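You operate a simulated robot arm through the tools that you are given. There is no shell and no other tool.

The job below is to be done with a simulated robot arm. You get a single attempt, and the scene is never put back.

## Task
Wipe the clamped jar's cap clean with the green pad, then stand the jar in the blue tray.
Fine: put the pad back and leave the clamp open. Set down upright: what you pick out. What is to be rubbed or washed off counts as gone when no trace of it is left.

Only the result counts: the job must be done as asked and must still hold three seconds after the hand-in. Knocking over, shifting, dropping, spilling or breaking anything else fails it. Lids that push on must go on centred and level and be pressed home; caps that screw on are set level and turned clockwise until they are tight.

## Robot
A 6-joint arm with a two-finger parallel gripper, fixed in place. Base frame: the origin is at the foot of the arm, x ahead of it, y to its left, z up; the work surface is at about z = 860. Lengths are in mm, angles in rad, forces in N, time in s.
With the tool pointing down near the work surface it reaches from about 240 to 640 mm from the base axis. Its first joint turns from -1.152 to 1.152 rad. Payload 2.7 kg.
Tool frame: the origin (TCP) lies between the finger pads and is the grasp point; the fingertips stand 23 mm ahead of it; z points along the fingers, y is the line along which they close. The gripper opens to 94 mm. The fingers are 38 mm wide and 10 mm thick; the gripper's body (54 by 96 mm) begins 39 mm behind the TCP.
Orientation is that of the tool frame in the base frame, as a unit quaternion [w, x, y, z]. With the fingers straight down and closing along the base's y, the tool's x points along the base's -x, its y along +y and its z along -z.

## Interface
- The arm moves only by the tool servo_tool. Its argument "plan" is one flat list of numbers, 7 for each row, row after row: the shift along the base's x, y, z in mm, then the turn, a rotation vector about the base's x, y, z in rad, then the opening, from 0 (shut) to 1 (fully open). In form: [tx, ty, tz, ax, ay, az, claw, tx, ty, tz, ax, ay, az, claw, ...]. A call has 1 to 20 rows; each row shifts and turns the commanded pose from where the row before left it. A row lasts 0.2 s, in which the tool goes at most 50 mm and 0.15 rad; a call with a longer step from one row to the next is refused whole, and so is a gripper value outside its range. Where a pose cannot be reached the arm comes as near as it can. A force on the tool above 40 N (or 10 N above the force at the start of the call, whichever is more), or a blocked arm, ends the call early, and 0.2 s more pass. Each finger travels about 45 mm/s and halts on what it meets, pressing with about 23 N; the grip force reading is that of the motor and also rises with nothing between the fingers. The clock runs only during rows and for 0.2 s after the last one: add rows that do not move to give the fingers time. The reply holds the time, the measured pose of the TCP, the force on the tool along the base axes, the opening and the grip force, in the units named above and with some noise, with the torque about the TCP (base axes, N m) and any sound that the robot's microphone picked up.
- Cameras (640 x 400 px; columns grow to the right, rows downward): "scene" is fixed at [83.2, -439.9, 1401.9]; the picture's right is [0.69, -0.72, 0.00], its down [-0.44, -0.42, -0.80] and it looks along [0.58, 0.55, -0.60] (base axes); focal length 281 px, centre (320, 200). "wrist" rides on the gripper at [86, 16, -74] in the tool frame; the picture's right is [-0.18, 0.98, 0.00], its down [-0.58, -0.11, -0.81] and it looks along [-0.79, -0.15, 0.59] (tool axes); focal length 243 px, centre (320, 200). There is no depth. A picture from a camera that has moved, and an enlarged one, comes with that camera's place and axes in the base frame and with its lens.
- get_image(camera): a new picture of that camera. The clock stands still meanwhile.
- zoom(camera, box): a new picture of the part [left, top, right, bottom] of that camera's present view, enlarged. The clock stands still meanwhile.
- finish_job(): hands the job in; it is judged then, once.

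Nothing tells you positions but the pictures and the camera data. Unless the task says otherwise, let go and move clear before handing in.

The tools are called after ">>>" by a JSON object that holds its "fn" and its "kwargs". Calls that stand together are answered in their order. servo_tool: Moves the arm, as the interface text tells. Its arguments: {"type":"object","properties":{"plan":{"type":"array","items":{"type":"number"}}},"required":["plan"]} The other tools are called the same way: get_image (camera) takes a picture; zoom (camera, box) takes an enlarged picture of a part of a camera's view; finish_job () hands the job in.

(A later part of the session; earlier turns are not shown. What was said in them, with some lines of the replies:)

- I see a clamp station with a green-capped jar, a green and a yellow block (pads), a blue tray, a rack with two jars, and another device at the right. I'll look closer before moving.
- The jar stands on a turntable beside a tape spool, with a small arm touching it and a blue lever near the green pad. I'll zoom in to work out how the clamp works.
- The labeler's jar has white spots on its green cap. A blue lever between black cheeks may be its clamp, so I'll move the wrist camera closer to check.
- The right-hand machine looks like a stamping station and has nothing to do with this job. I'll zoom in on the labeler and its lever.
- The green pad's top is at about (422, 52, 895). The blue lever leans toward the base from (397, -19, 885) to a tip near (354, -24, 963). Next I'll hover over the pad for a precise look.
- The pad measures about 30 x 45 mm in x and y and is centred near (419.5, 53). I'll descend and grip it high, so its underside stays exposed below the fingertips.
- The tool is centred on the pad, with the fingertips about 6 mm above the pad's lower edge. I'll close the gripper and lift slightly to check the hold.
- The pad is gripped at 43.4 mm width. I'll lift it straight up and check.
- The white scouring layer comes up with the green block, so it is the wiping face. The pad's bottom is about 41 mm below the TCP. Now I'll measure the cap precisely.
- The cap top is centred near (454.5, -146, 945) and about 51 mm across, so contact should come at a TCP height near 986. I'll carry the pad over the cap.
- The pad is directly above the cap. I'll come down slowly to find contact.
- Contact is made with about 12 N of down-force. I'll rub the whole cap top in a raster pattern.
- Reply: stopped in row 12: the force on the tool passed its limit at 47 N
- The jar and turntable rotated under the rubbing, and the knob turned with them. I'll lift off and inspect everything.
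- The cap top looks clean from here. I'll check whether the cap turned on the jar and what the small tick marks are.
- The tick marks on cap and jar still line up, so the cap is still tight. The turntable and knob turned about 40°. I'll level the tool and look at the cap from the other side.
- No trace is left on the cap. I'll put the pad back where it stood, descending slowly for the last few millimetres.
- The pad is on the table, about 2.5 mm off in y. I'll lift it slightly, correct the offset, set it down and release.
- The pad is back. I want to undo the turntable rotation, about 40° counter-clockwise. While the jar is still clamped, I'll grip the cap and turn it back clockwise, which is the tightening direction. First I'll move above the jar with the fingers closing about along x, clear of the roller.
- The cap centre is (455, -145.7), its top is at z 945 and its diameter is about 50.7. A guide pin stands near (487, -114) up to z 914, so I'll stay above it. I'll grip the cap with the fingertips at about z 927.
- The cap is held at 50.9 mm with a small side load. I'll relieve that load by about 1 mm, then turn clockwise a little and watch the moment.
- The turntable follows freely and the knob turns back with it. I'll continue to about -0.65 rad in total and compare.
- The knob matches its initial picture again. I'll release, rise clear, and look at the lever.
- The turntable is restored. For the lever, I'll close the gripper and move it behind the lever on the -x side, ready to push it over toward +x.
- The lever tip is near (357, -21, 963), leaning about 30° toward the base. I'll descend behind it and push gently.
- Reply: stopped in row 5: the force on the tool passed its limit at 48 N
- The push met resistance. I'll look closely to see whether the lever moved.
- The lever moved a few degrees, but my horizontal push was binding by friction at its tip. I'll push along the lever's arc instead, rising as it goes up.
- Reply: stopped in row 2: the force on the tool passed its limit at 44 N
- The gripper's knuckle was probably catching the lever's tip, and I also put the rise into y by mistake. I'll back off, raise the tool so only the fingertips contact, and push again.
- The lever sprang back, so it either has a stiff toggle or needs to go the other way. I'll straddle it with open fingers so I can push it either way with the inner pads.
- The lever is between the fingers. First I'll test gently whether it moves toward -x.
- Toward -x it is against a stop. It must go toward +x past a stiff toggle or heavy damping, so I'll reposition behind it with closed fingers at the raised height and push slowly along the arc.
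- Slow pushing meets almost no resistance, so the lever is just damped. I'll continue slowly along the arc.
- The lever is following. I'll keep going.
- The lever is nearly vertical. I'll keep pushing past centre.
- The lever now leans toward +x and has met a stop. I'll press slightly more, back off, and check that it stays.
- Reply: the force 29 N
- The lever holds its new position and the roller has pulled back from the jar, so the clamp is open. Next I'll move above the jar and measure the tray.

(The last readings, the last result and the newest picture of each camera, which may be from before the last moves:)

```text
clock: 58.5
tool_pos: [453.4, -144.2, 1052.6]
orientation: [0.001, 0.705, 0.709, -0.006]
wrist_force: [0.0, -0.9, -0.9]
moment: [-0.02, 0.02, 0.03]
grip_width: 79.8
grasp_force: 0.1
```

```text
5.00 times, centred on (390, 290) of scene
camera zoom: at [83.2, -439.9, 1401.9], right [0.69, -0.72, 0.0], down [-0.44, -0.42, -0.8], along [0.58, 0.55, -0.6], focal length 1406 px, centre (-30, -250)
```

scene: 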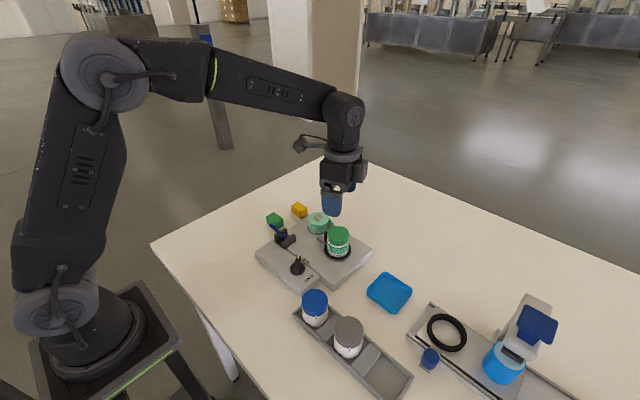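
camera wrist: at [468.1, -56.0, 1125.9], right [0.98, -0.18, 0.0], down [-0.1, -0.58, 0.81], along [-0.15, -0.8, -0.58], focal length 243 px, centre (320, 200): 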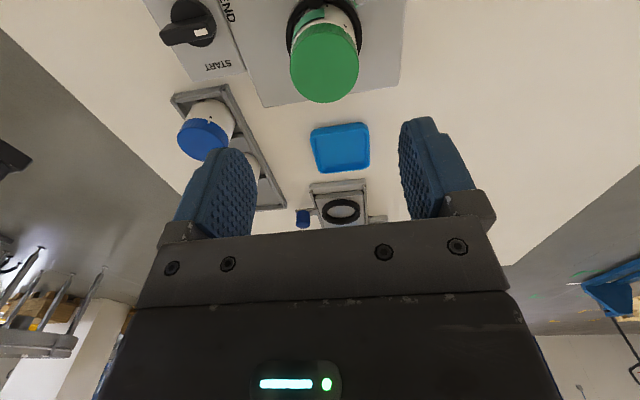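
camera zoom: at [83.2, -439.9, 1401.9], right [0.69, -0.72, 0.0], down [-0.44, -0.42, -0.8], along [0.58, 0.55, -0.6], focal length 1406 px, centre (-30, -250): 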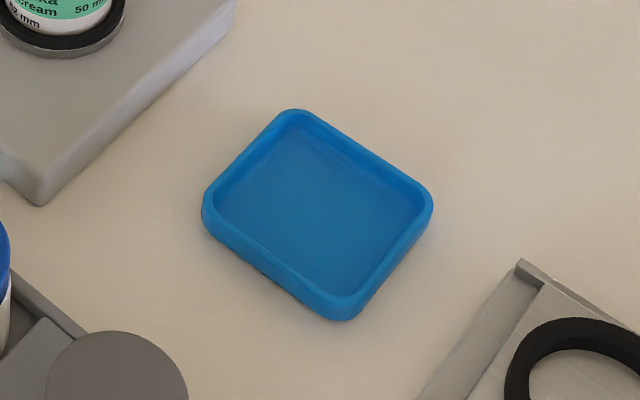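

The tray is about 73 mm square, centred near (458, -293), so the placement needs care. I'll take a closer look over it before picking up the jar.

>>> {"fn": "servo_tool", "kwargs": {"plan": [2, -32, -14, 0.01, -0.007, -0.0056, 0.85, 1, -32, -14, 0, 0, 0, 0.85, 1, -32, -14, 0, 0, 0, 0.85, 0, 0, 0, 0, 0, 0, 0.85]}}

>>> {"fn": "get_image", "kwargs": {"camera": "wrist"}}

>>> {"fn": "zoom", "kwargs": {"camera": "wrist", "box": [250, 20, 410, 190]}}

```text
clock: 59.5
tool_pos: [458.3, -240.7, 1011.2]
orientation: [0.001, 0.707, 0.707, 0.001]
wrist_force: [0.5, 0.6, -0.3]
moment: [-0.01, -0.02, 0.01]
grip_width: 79.9
grasp_force: 0.2
```

```text
taken
camera wrist: at [472.6, -154.1, 1085.2], right [0.98, -0.18, 0.0], down [-0.11, -0.58, 0.81], along [-0.15, -0.79, -0.59], focal length 243 px, centre (320, 200)
```

wrist: 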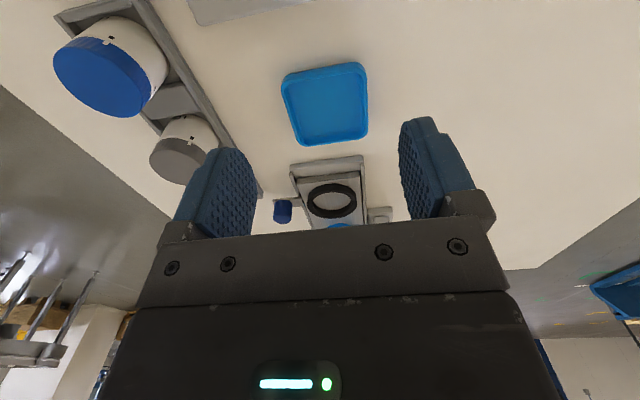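

```text
2.35 times, centred on (330, 105) of wrist
camera zoom: at [472.6, -154.1, 1085.2], right [0.98, -0.18, 0.0], down [-0.11, -0.58, 0.81], along [-0.15, -0.79, -0.59], focal length 571 px, centre (296, 424)
```

zoom: 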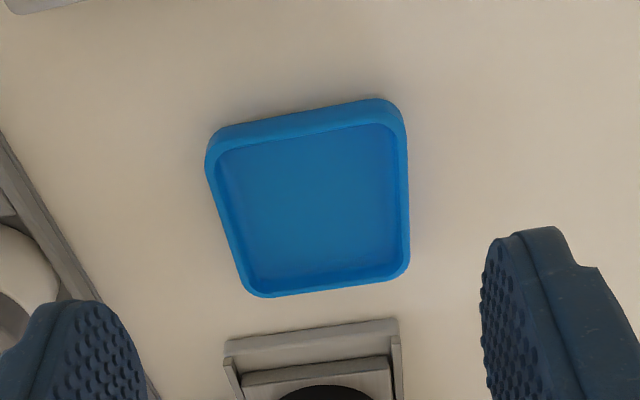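

The tray's centre works out to about (456, -294) with the rim near z 876, which leaves about 6 mm of clearance around the jar. I'll go back and grip the jar.

>>> {"fn": "servo_tool", "kwargs": {"plan": [-0.4, 32, 2, 0, 0, 0, 0.85, -0.4, 32, 0, 0, 0, 0, 0.85, -0.3, 31.3, 0, 0, 0, 0, 0.85, 0, 0, 0, 0, 0, 0, 0.85, 0, 0, -30, 0, 0, 0, 0.85, 0, 0, -30, 0, 0, 0, 0.85, 0, 0, -13, 0, 0, 0, 0.85, 0, 0, 0, 0, 0, 0, 0.85]}}

>>> {"fn": "get_image", "kwargs": {"camera": "wrist"}}

>>> {"fn": "zoom", "kwargs": {"camera": "scene", "box": [280, 170, 400, 290]}}

```text
clock: 61.3
tool_pos: [455.1, -143.4, 939.0]
orientation: [0.0, 0.707, 0.707, 0.002]
wrist_force: [-0.5, 0.2, 0.5]
moment: [0.01, 0.03, 0.03]
grip_width: 79.8
grasp_force: 0.1
```

```text
taken
camera wrist: at [471.7, -57.7, 1013.2], right [0.98, -0.18, 0.0], down [-0.11, -0.58, 0.81], along [-0.15, -0.79, -0.59], focal length 243 px, centre (320, 200)
```

wrist: 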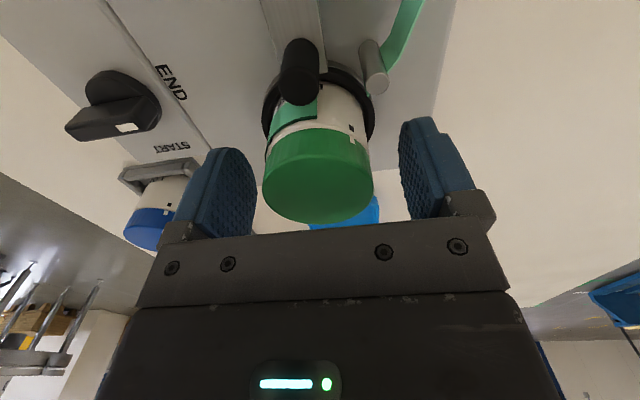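

```text
3.33 times, centred on (340, 230) of scene
camera zoom: at [83.2, -439.9, 1401.9], right [0.69, -0.72, 0.0], down [-0.44, -0.42, -0.8], along [0.58, 0.55, -0.6], focal length 938 px, centre (253, 100)
```

zoom: 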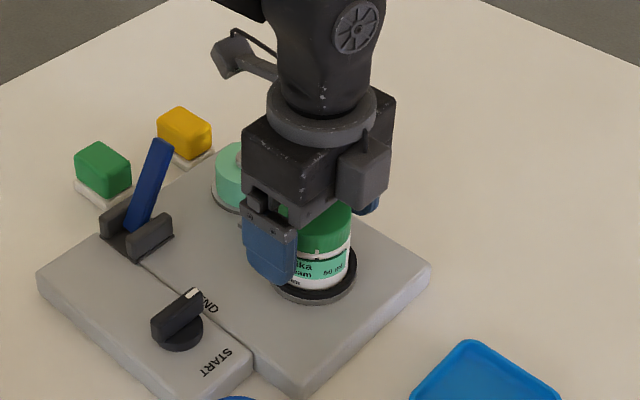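

>>> {"fn": "servo_tool", "kwargs": {"plan": [0, -1.1, 0, 0, 0, 0, 0.85, 0, 0, 0, 0, 0, 0, 0.6, 0, 0, 0, 0, 0, 0, 0.4, 0, 0, 0, 0, 0, 0, 0.4, 0, 0, 0, 0, 0, 0, 0.4, 0, 0, 0, 0, 0, 0, 0.4]}}

>>> {"fn": "servo_tool", "kwargs": {"plan": [0, 0, 2, 0, 0, 0, 0.4, 0, 0, 3, 0, 0, 0, 0.4, 0, 0, 5, 0, 0, 0, 0.4, 0, 0, 0, 0, 0, 0, 0.4]}}

>>> {"fn": "zoom", "kwargs": {"camera": "scene", "box": [280, 170, 400, 290]}}

```text
clock: 62.7
tool_pos: [455.4, -144.7, 940.3]
orientation: [0.0, 0.706, 0.708, 0.002]
wrist_force: [0.0, -0.3, 0.8]
moment: [-0.03, 0.04, -0.01]
grip_width: 50.9
grasp_force: 23.0
```

```text
clock: 63.7
tool_pos: [456.6, -145.7, 950.6]
orientation: [0.0, 0.706, 0.708, 0.002]
wrist_force: [-0.4, -0.3, -0.9]
moment: [-0.02, -0.03, 0.01]
grip_width: 51.0
grasp_force: 23.3
```

```text
3.33 times, centred on (340, 230) of scene
camera zoom: at [83.2, -439.9, 1401.9], right [0.69, -0.72, 0.0], down [-0.44, -0.42, -0.8], along [0.58, 0.55, -0.6], focal length 938 px, centre (253, 100)
```

zoom: 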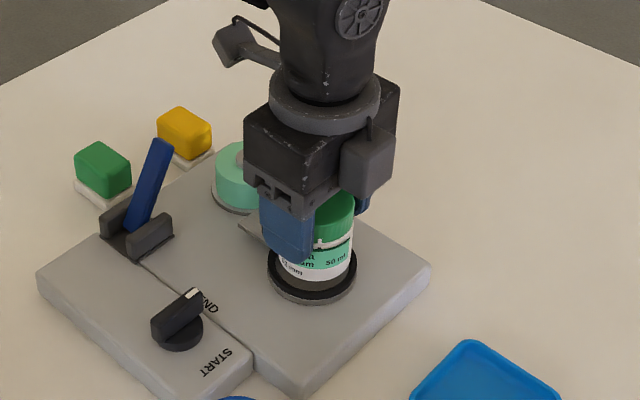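

The jar lifts freely. I'll raise it clear and carry it over the tray.

>>> {"fn": "servo_tool", "kwargs": {"plan": [0, 0, 20, 0, 0, 0, 0.4, 0, 0, 25, 0, 0, 0, 0.4, 0, -25, 0, 0, 0, 0, 0.4, 0, -30, 0, 0, 0, 0, 0.4, 0.3, -32, 0, 0, 0, 0, 0.4, 0.3, -32, 0, 0, 0, 0, 0.4, 0.2, -29.4, 0, 0, 0, 0, 0.4, 0, 0, 0, 0, 0, 0, 0.4, 0, 0, 0, 0, 0, 0, 0.4]}}

>>> {"fn": "get_image", "kwargs": {"camera": "wrist"}}

>>> {"fn": "get_image", "kwargs": {"camera": "scene"}}

>>> {"fn": "zoom", "kwargs": {"camera": "scene", "box": [330, 190, 450, 330]}}

```text
clock: 65.7
tool_pos: [457.8, -295.8, 995.6]
orientation: [0.0, 0.706, 0.708, 0.001]
wrist_force: [0.6, 0.0, -2.0]
moment: [-0.01, 0.02, -0.02]
grip_width: 50.7
grasp_force: 22.6
```

```text
taken
camera wrist: at [473.6, -208.8, 1069.3], right [0.98, -0.18, 0.0], down [-0.11, -0.58, 0.81], along [-0.15, -0.79, -0.59], focal length 243 px, centre (320, 200)
```

wrist: 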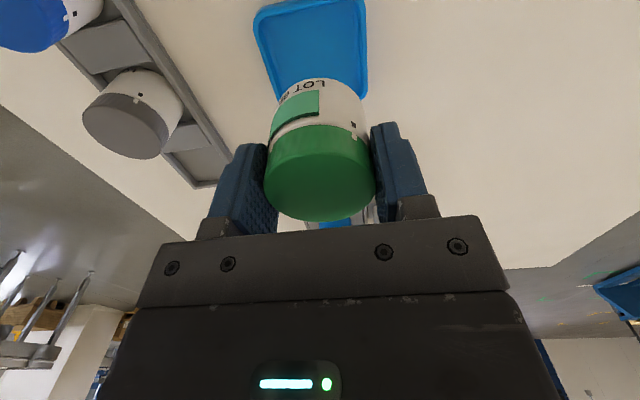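

```text
taken
```

scene: 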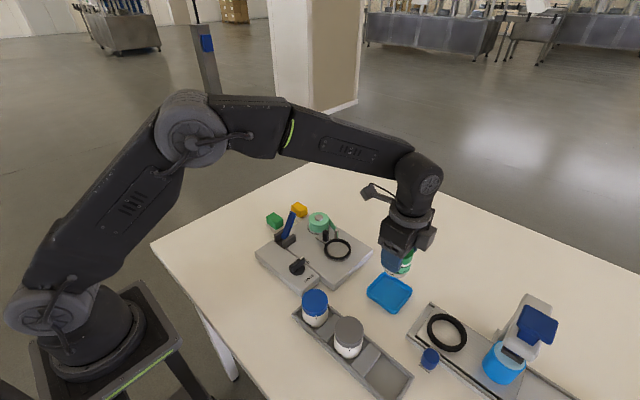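

```text
2.86 times, centred on (390, 260) of scene
camera zoom: at [83.2, -439.9, 1401.9], right [0.69, -0.72, 0.0], down [-0.44, -0.42, -0.8], along [0.58, 0.55, -0.6], focal length 804 px, centre (120, 29)
```

zoom: 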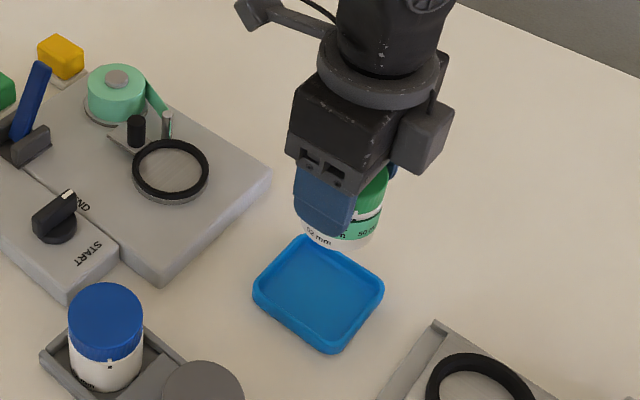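

>>> {"fn": "zoom", "kwargs": {"camera": "wrist", "box": [230, 0, 390, 110]}}

```text
3.64 times, centred on (310, 55) of wrist
camera zoom: at [473.6, -208.8, 1069.3], right [0.98, -0.18, 0.0], down [-0.11, -0.58, 0.81], along [-0.15, -0.79, -0.59], focal length 882 px, centre (356, 727)
```

zoom: 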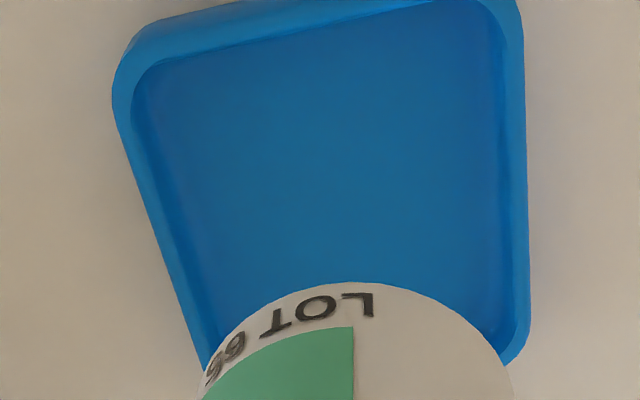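

>>> {"fn": "zoom", "kwargs": {"camera": "scene", "box": [370, 215, 430, 315]}}

>>> {"fn": "zoom", "kwargs": {"camera": "wrist", "box": [230, 60, 420, 240]}}

```text
4.00 times, centred on (400, 265) of scene
camera zoom: at [83.2, -439.9, 1401.9], right [0.69, -0.72, 0.0], down [-0.44, -0.42, -0.8], along [0.58, 0.55, -0.6], focal length 1125 px, centre (0, -60)
```

zoom: 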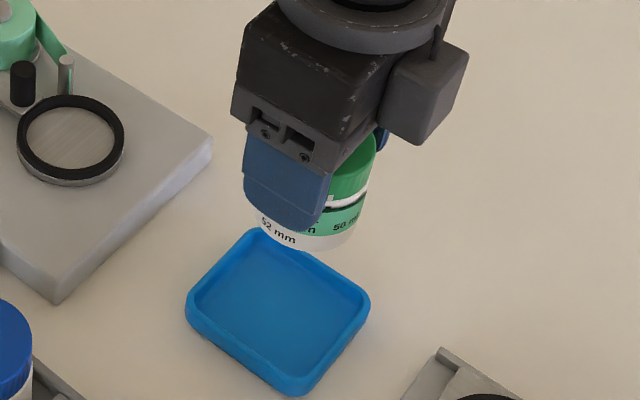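

```text
2.22 times, centred on (325, 150) of wrist
camera zoom: at [473.6, -208.8, 1069.3], right [0.98, -0.18, 0.0], down [-0.11, -0.58, 0.81], along [-0.15, -0.79, -0.59], focal length 539 px, centre (309, 311)
```

zoom: 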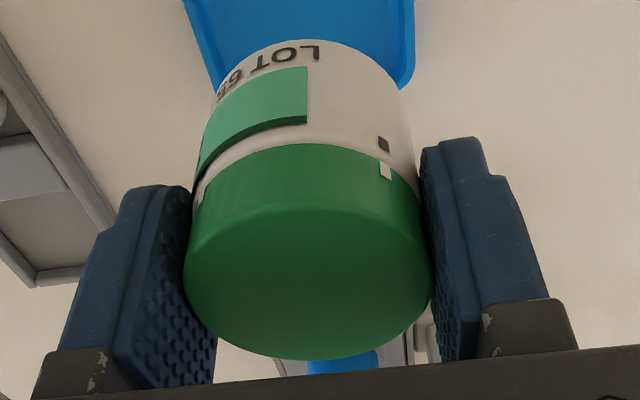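

The jar bottom is about 49 mm below the TCP, so touchdown should come near TCP z 913, with the fingertips still above the tray rim. I'll apply the small centring correction and descend.

>>> {"fn": "servo_tool", "kwargs": {"plan": [-1.6, 1.6, -20, 0, 0, 0, 0.4, 0, 0, -25, 0, 0, 0, 0.4, 0, 0, -18, 0, 0, 0, 0.4, 0, 0, 0, 0, 0, 0, 0.4, 0, 0, 0, 0, 0, 0, 0.4]}}

>>> {"fn": "get_image", "kwargs": {"camera": "wrist"}}

>>> {"fn": "zoom", "kwargs": {"camera": "scene", "box": [350, 225, 440, 325]}}

>>> {"fn": "zoom", "kwargs": {"camera": "wrist", "box": [230, 40, 420, 220]}}

```text
clock: 66.9
tool_pos: [456.9, -291.0, 932.1]
orientation: [0.0, 0.706, 0.708, 0.001]
wrist_force: [0.1, -0.1, -0.5]
moment: [0.01, -0.03, 0.01]
grip_width: 51.0
grasp_force: 23.7
```

```text
taken
camera wrist: at [472.0, -205.3, 1006.7], right [0.98, -0.18, 0.0], down [-0.11, -0.58, 0.81], along [-0.15, -0.79, -0.59], focal length 243 px, centre (320, 200)
```

wrist: 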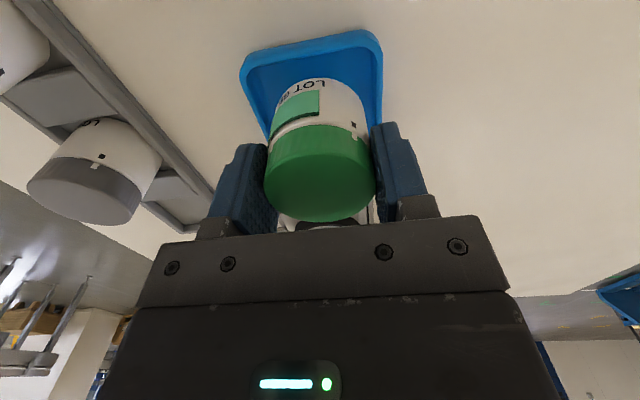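

```text
4.00 times, centred on (395, 275) of scene
camera zoom: at [83.2, -439.9, 1401.9], right [0.69, -0.72, 0.0], down [-0.44, -0.42, -0.8], along [0.58, 0.55, -0.6], focal length 1125 px, centre (20, -100)
```

zoom: 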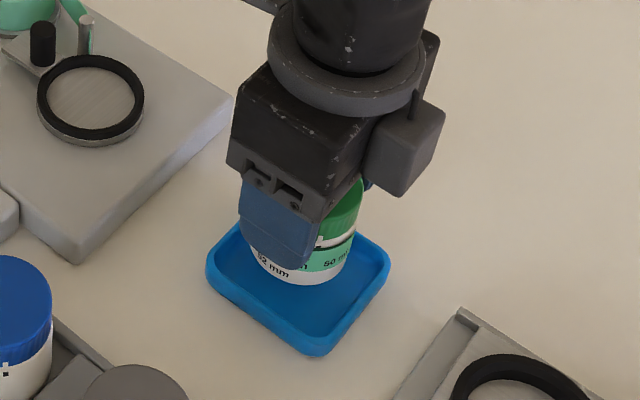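

```text
2.22 times, centred on (325, 130) of wrist
camera zoom: at [472.0, -205.3, 1006.7], right [0.98, -0.18, 0.0], down [-0.11, -0.58, 0.81], along [-0.15, -0.79, -0.59], focal length 539 px, centre (309, 356)
```

zoom: 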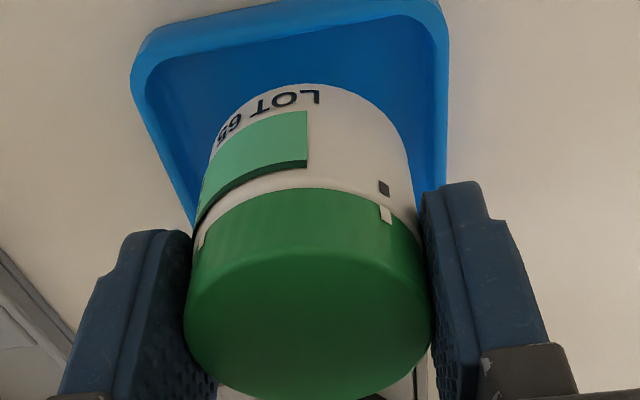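

>>> {"fn": "servo_tool", "kwargs": {"plan": [-0.3, -1.6, -8, 0, 0, 0, 0.4, 0, 0, -5, 0, 0, 0, 0.4, 0, 0, -2, 0, 0, 0, 0.4, 0, 0, 0, 0, 0, 0, 0.4, 0, 0, 0, 0, 0, 0, 0.4]}}

>>> {"fn": "zoom", "kwargs": {"camera": "scene", "box": [350, 225, 440, 325]}}

>>> {"fn": "zoom", "kwargs": {"camera": "wrist", "box": [230, 40, 420, 220]}}

```text
clock: 68.1
tool_pos: [455.3, -294.2, 917.5]
orientation: [0.001, 0.707, 0.707, 0.0]
wrist_force: [0.4, 0.3, -0.8]
moment: [0.01, 0.01, 0.0]
grip_width: 51.1
grasp_force: 23.6
```

```text
4.00 times, centred on (395, 275) of scene
camera zoom: at [83.2, -439.9, 1401.9], right [0.69, -0.72, 0.0], down [-0.44, -0.42, -0.8], along [0.58, 0.55, -0.6], focal length 1125 px, centre (20, -100)
```

zoom: 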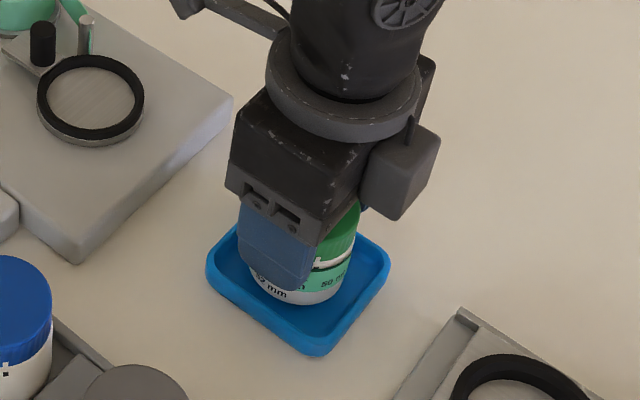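

```text
2.22 times, centred on (325, 130) of wrist
camera zoom: at [471.0, -207.1, 992.0], right [0.98, -0.18, 0.0], down [-0.11, -0.58, 0.81], along [-0.15, -0.79, -0.59], focal length 539 px, centre (309, 356)
```

zoom: 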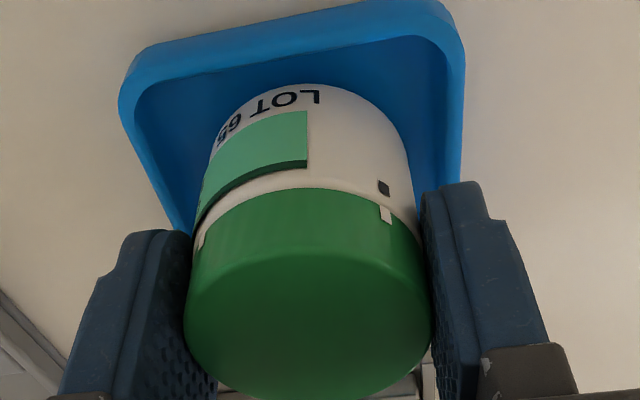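

The jar is centred in the tray. I'll lower it in small steps until it touches.

>>> {"fn": "servo_tool", "kwargs": {"plan": [0, 0, -1, 0, 0, 0, 0.4, 0, 0, -1, 0, 0, 0, 0.4, 0, 0, 0, 0, 0, 0, 0.4]}}

>>> {"fn": "servo_tool", "kwargs": {"plan": [0, 0, -1, 0, 0, 0, 0.4, 0, 0, -1, 0, 0, 0, 0.4, 0, 0, 0, 0, 0, 0, 0.4]}}

```text
clock: 68.9
tool_pos: [454.3, -293.7, 915.1]
orientation: [0.0, 0.707, 0.708, 0.001]
wrist_force: [-0.3, 0.4, -1.2]
moment: [0.0, 0.02, -0.02]
grip_width: 51.1
grasp_force: 22.4
```

```text
clock: 69.7
tool_pos: [455.5, -294.4, 913.6]
orientation: [0.0, 0.707, 0.707, 0.001]
wrist_force: [0.7, -0.5, -0.3]
moment: [0.03, -0.04, -0.03]
grip_width: 50.8
grasp_force: 22.2
```

>>> {"fn": "servo_tool", "kwargs": {"plan": [0, 0, -1, 0, 0, 0, 0.4, 0, 0, 0, 0, 0, 0, 0.4]}}

>>> {"fn": "servo_tool", "kwargs": {"plan": [0, 0, -1, 0, 0, 0, 0.4, 0, 0, 0, 0, 0, 0, 0.4]}}

>>> {"fn": "zoom", "kwargs": {"camera": "scene", "box": [365, 240, 425, 320]}}

```text
clock: 70.3
tool_pos: [454.6, -294.9, 912.3]
orientation: [0.0, 0.707, 0.708, 0.002]
wrist_force: [-0.1, -0.1, -0.4]
moment: [0.0, 0.0, 0.01]
grip_width: 51.0
grasp_force: 23.0
```

```text
clock: 70.9
tool_pos: [453.1, -293.9, 912.3]
orientation: [0.0, 0.707, 0.708, 0.002]
wrist_force: [-1.2, 2.5, 8.0]
moment: [0.17, 0.15, 0.0]
grip_width: 51.0
grasp_force: 22.8
```

```text
5.00 times, centred on (395, 280) of scene
camera zoom: at [83.1, -439.8, 1402.0], right [0.69, -0.72, 0.0], down [-0.44, -0.42, -0.8], along [0.58, 0.55, -0.6], focal length 1406 px, centre (-55, -200)
```

zoom: 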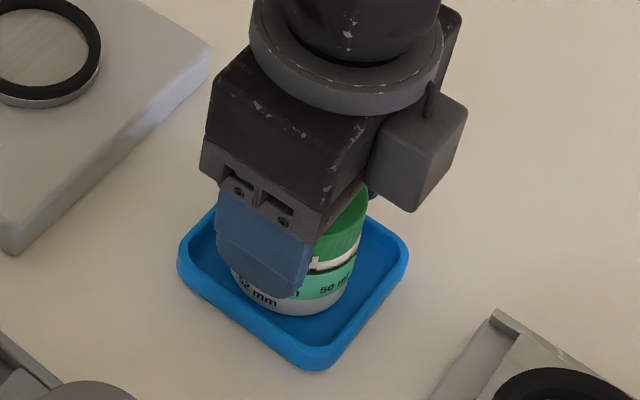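

The jar touches the tray floor at the expected height. I'll ease the pressure, release and rise straight up.

>>> {"fn": "servo_tool", "kwargs": {"plan": [0, 0, 0.5, 0, 0, 0, 0.4, 0, 0, 0, 0, 0, 0, 0.6, 0, 0, 0, 0, 0, 0, 0.75, 0, 0, 0, 0, 0, 0, 0.75, 0, 0, 0, 0, 0, 0, 0.75]}}

>>> {"fn": "get_image", "kwargs": {"camera": "wrist"}}

```text
clock: 72.1
tool_pos: [455.2, -294.2, 912.5]
orientation: [0.001, 0.707, 0.708, 0.001]
wrist_force: [-0.3, -0.3, -0.7]
moment: [0.01, -0.01, -0.03]
grip_width: 70.3
grasp_force: 0.0
```

```text
taken
camera wrist: at [470.2, -207.6, 986.5], right [0.98, -0.18, 0.0], down [-0.11, -0.58, 0.81], along [-0.15, -0.79, -0.59], focal length 243 px, centre (320, 200)
```

wrist: 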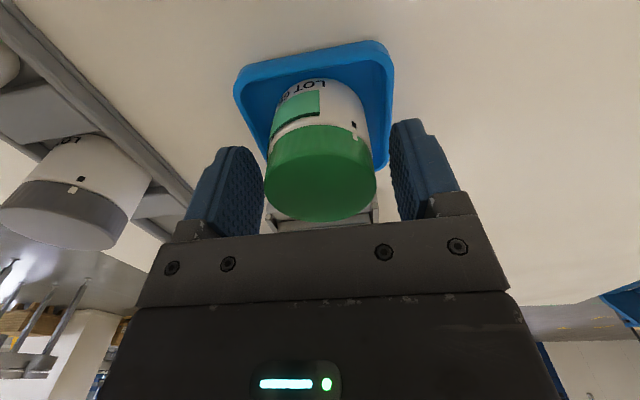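

>>> {"fn": "servo_tool", "kwargs": {"plan": [0, 0, 20, 0, 0, 0, 0.75, 0, 0, 35, 0, 0, 0, 0.75, 0, 0, 45, 0, 0, 0, 0.75, 0, 0, 45, 0, 0, 0, 0.75, -30, 35, 10, 0, 0, 0, 0.75, -30, 35, 10, 0, 0, 0, 0.75, -20, 40, 10, 0, 0, 0, 0.75, 0, 0, 0, 0, 0, 0, 0.75]}}

>>> {"fn": "get_image", "kwargs": {"camera": "scene"}}

>>> {"fn": "zoom", "kwargs": {"camera": "scene", "box": [350, 225, 440, 325]}}

>>> {"fn": "zoom", "kwargs": {"camera": "scene", "box": [240, 190, 400, 300]}}

>>> {"fn": "get_image", "kwargs": {"camera": "wrist"}}

```text
clock: 73.9
tool_pos: [372.0, -185.5, 1086.3]
orientation: [0.0, 0.707, 0.708, 0.001]
wrist_force: [-0.4, 0.0, 0.1]
moment: [-0.02, -0.03, 0.02]
grip_width: 70.4
grasp_force: 0.2
```

```text
taken
```

scene: 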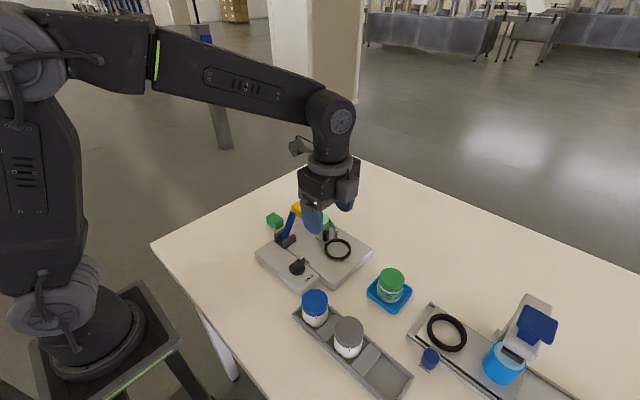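

```text
4.00 times, centred on (395, 275) of scene
camera zoom: at [83.2, -439.9, 1401.9], right [0.69, -0.72, 0.0], down [-0.44, -0.42, -0.8], along [0.58, 0.55, -0.6], focal length 1125 px, centre (20, -100)
```

zoom: 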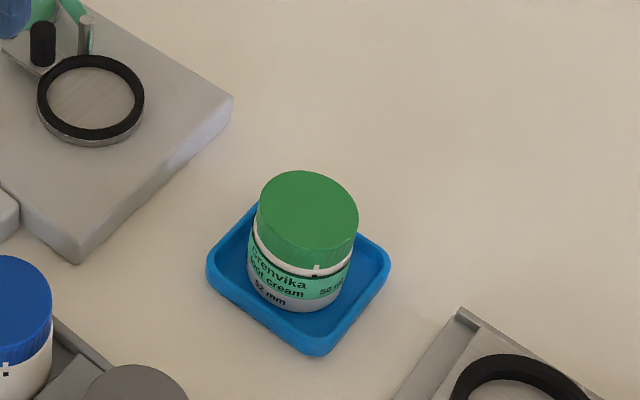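

```text
3.64 times, centred on (320, 245) of scene
camera zoom: at [83.2, -439.9, 1401.9], right [0.69, -0.72, 0.0], down [-0.44, -0.42, -0.8], along [0.58, 0.55, -0.6], focal length 1023 px, centre (320, 36)
```

zoom: 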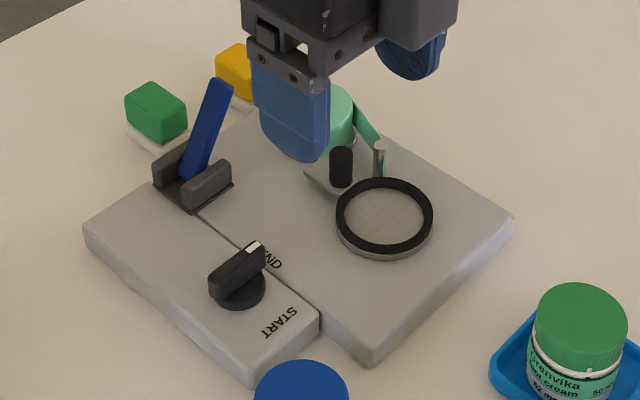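

```text
taken
camera wrist: at [389.2, -98.6, 1160.0], right [0.98, -0.18, 0.0], down [-0.11, -0.58, 0.81], along [-0.15, -0.79, -0.59], focal length 243 px, centre (320, 200)
```

wrist: 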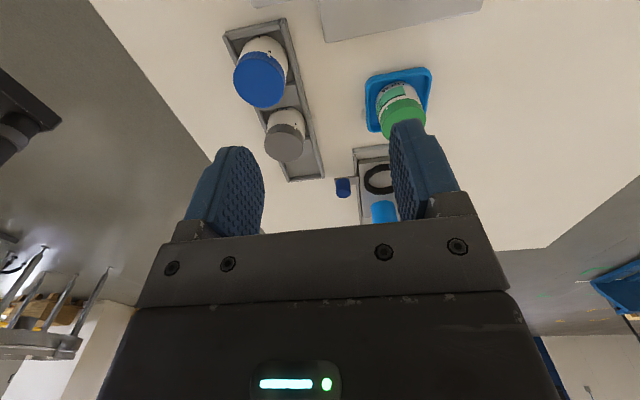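

>>> {"fn": "zoom", "kwargs": {"camera": "scene", "box": [368, 262, 416, 316]}}

>>> {"fn": "zoom", "kwargs": {"camera": "wrist", "box": [350, 50, 450, 150]}}

```text
7.41 times, centred on (392, 289) of scene
camera zoom: at [83.2, -439.9, 1401.9], right [0.69, -0.72, 0.0], down [-0.44, -0.42, -0.8], along [0.58, 0.55, -0.6], focal length 2083 px, centre (-213, -459)
```

zoom: 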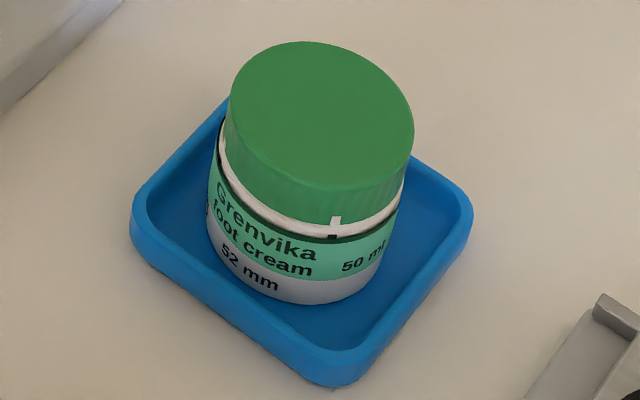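

```text
4.00 times, centred on (400, 100) of wrist
camera zoom: at [389.2, -98.6, 1160.0], right [0.98, -0.18, 0.0], down [-0.11, -0.58, 0.81], along [-0.15, -0.79, -0.59], focal length 970 px, centre (0, 600)
```

zoom: 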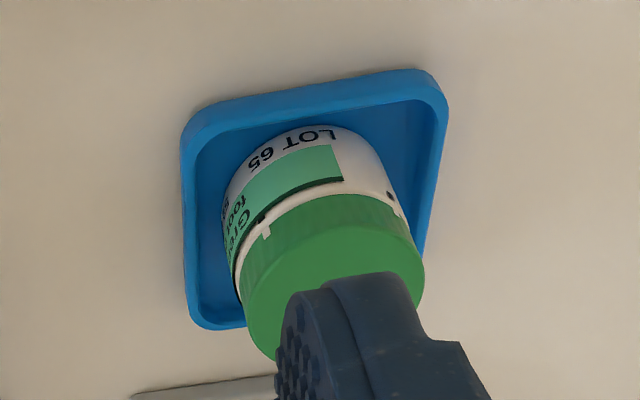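

The cap is clean and the jar stands upright in the blue tray. The green pad is back in its place, the clamp lever is open, the knob is where it began, and the arm is clear. I'm handing the job in.

>>> {"fn": "finish_job", "kwargs": {}}

```text
The job is handed in.
```

The jar's cap is wiped clean and the jar stands upright in the blue tray. I've handed the job in, but the reply didn't say whether it passed.

- **Cap:** close-up pictures from two sides after wiping showed no white spots left. I had no view of the side of the cap facing away from the arm. The spots had all looked to be on the top.
- **Pad:** the green pad is back within a few millimetres of where it stood.
- **Clamp:** I pushed the lever over to its stop. It stayed there, and the roller moved back from the jar.
- **Knob:** wiping turned the jar's turntable about 40°, and the START/END knob turned with it. I turned the clamped jar back until the knob matched its starting picture. The cap's tick marks still line up with the jar's.

The arm hit its force limit three times, once while wiping and twice on the lever. The pictures afterwards showed nothing knocked over or shifted.
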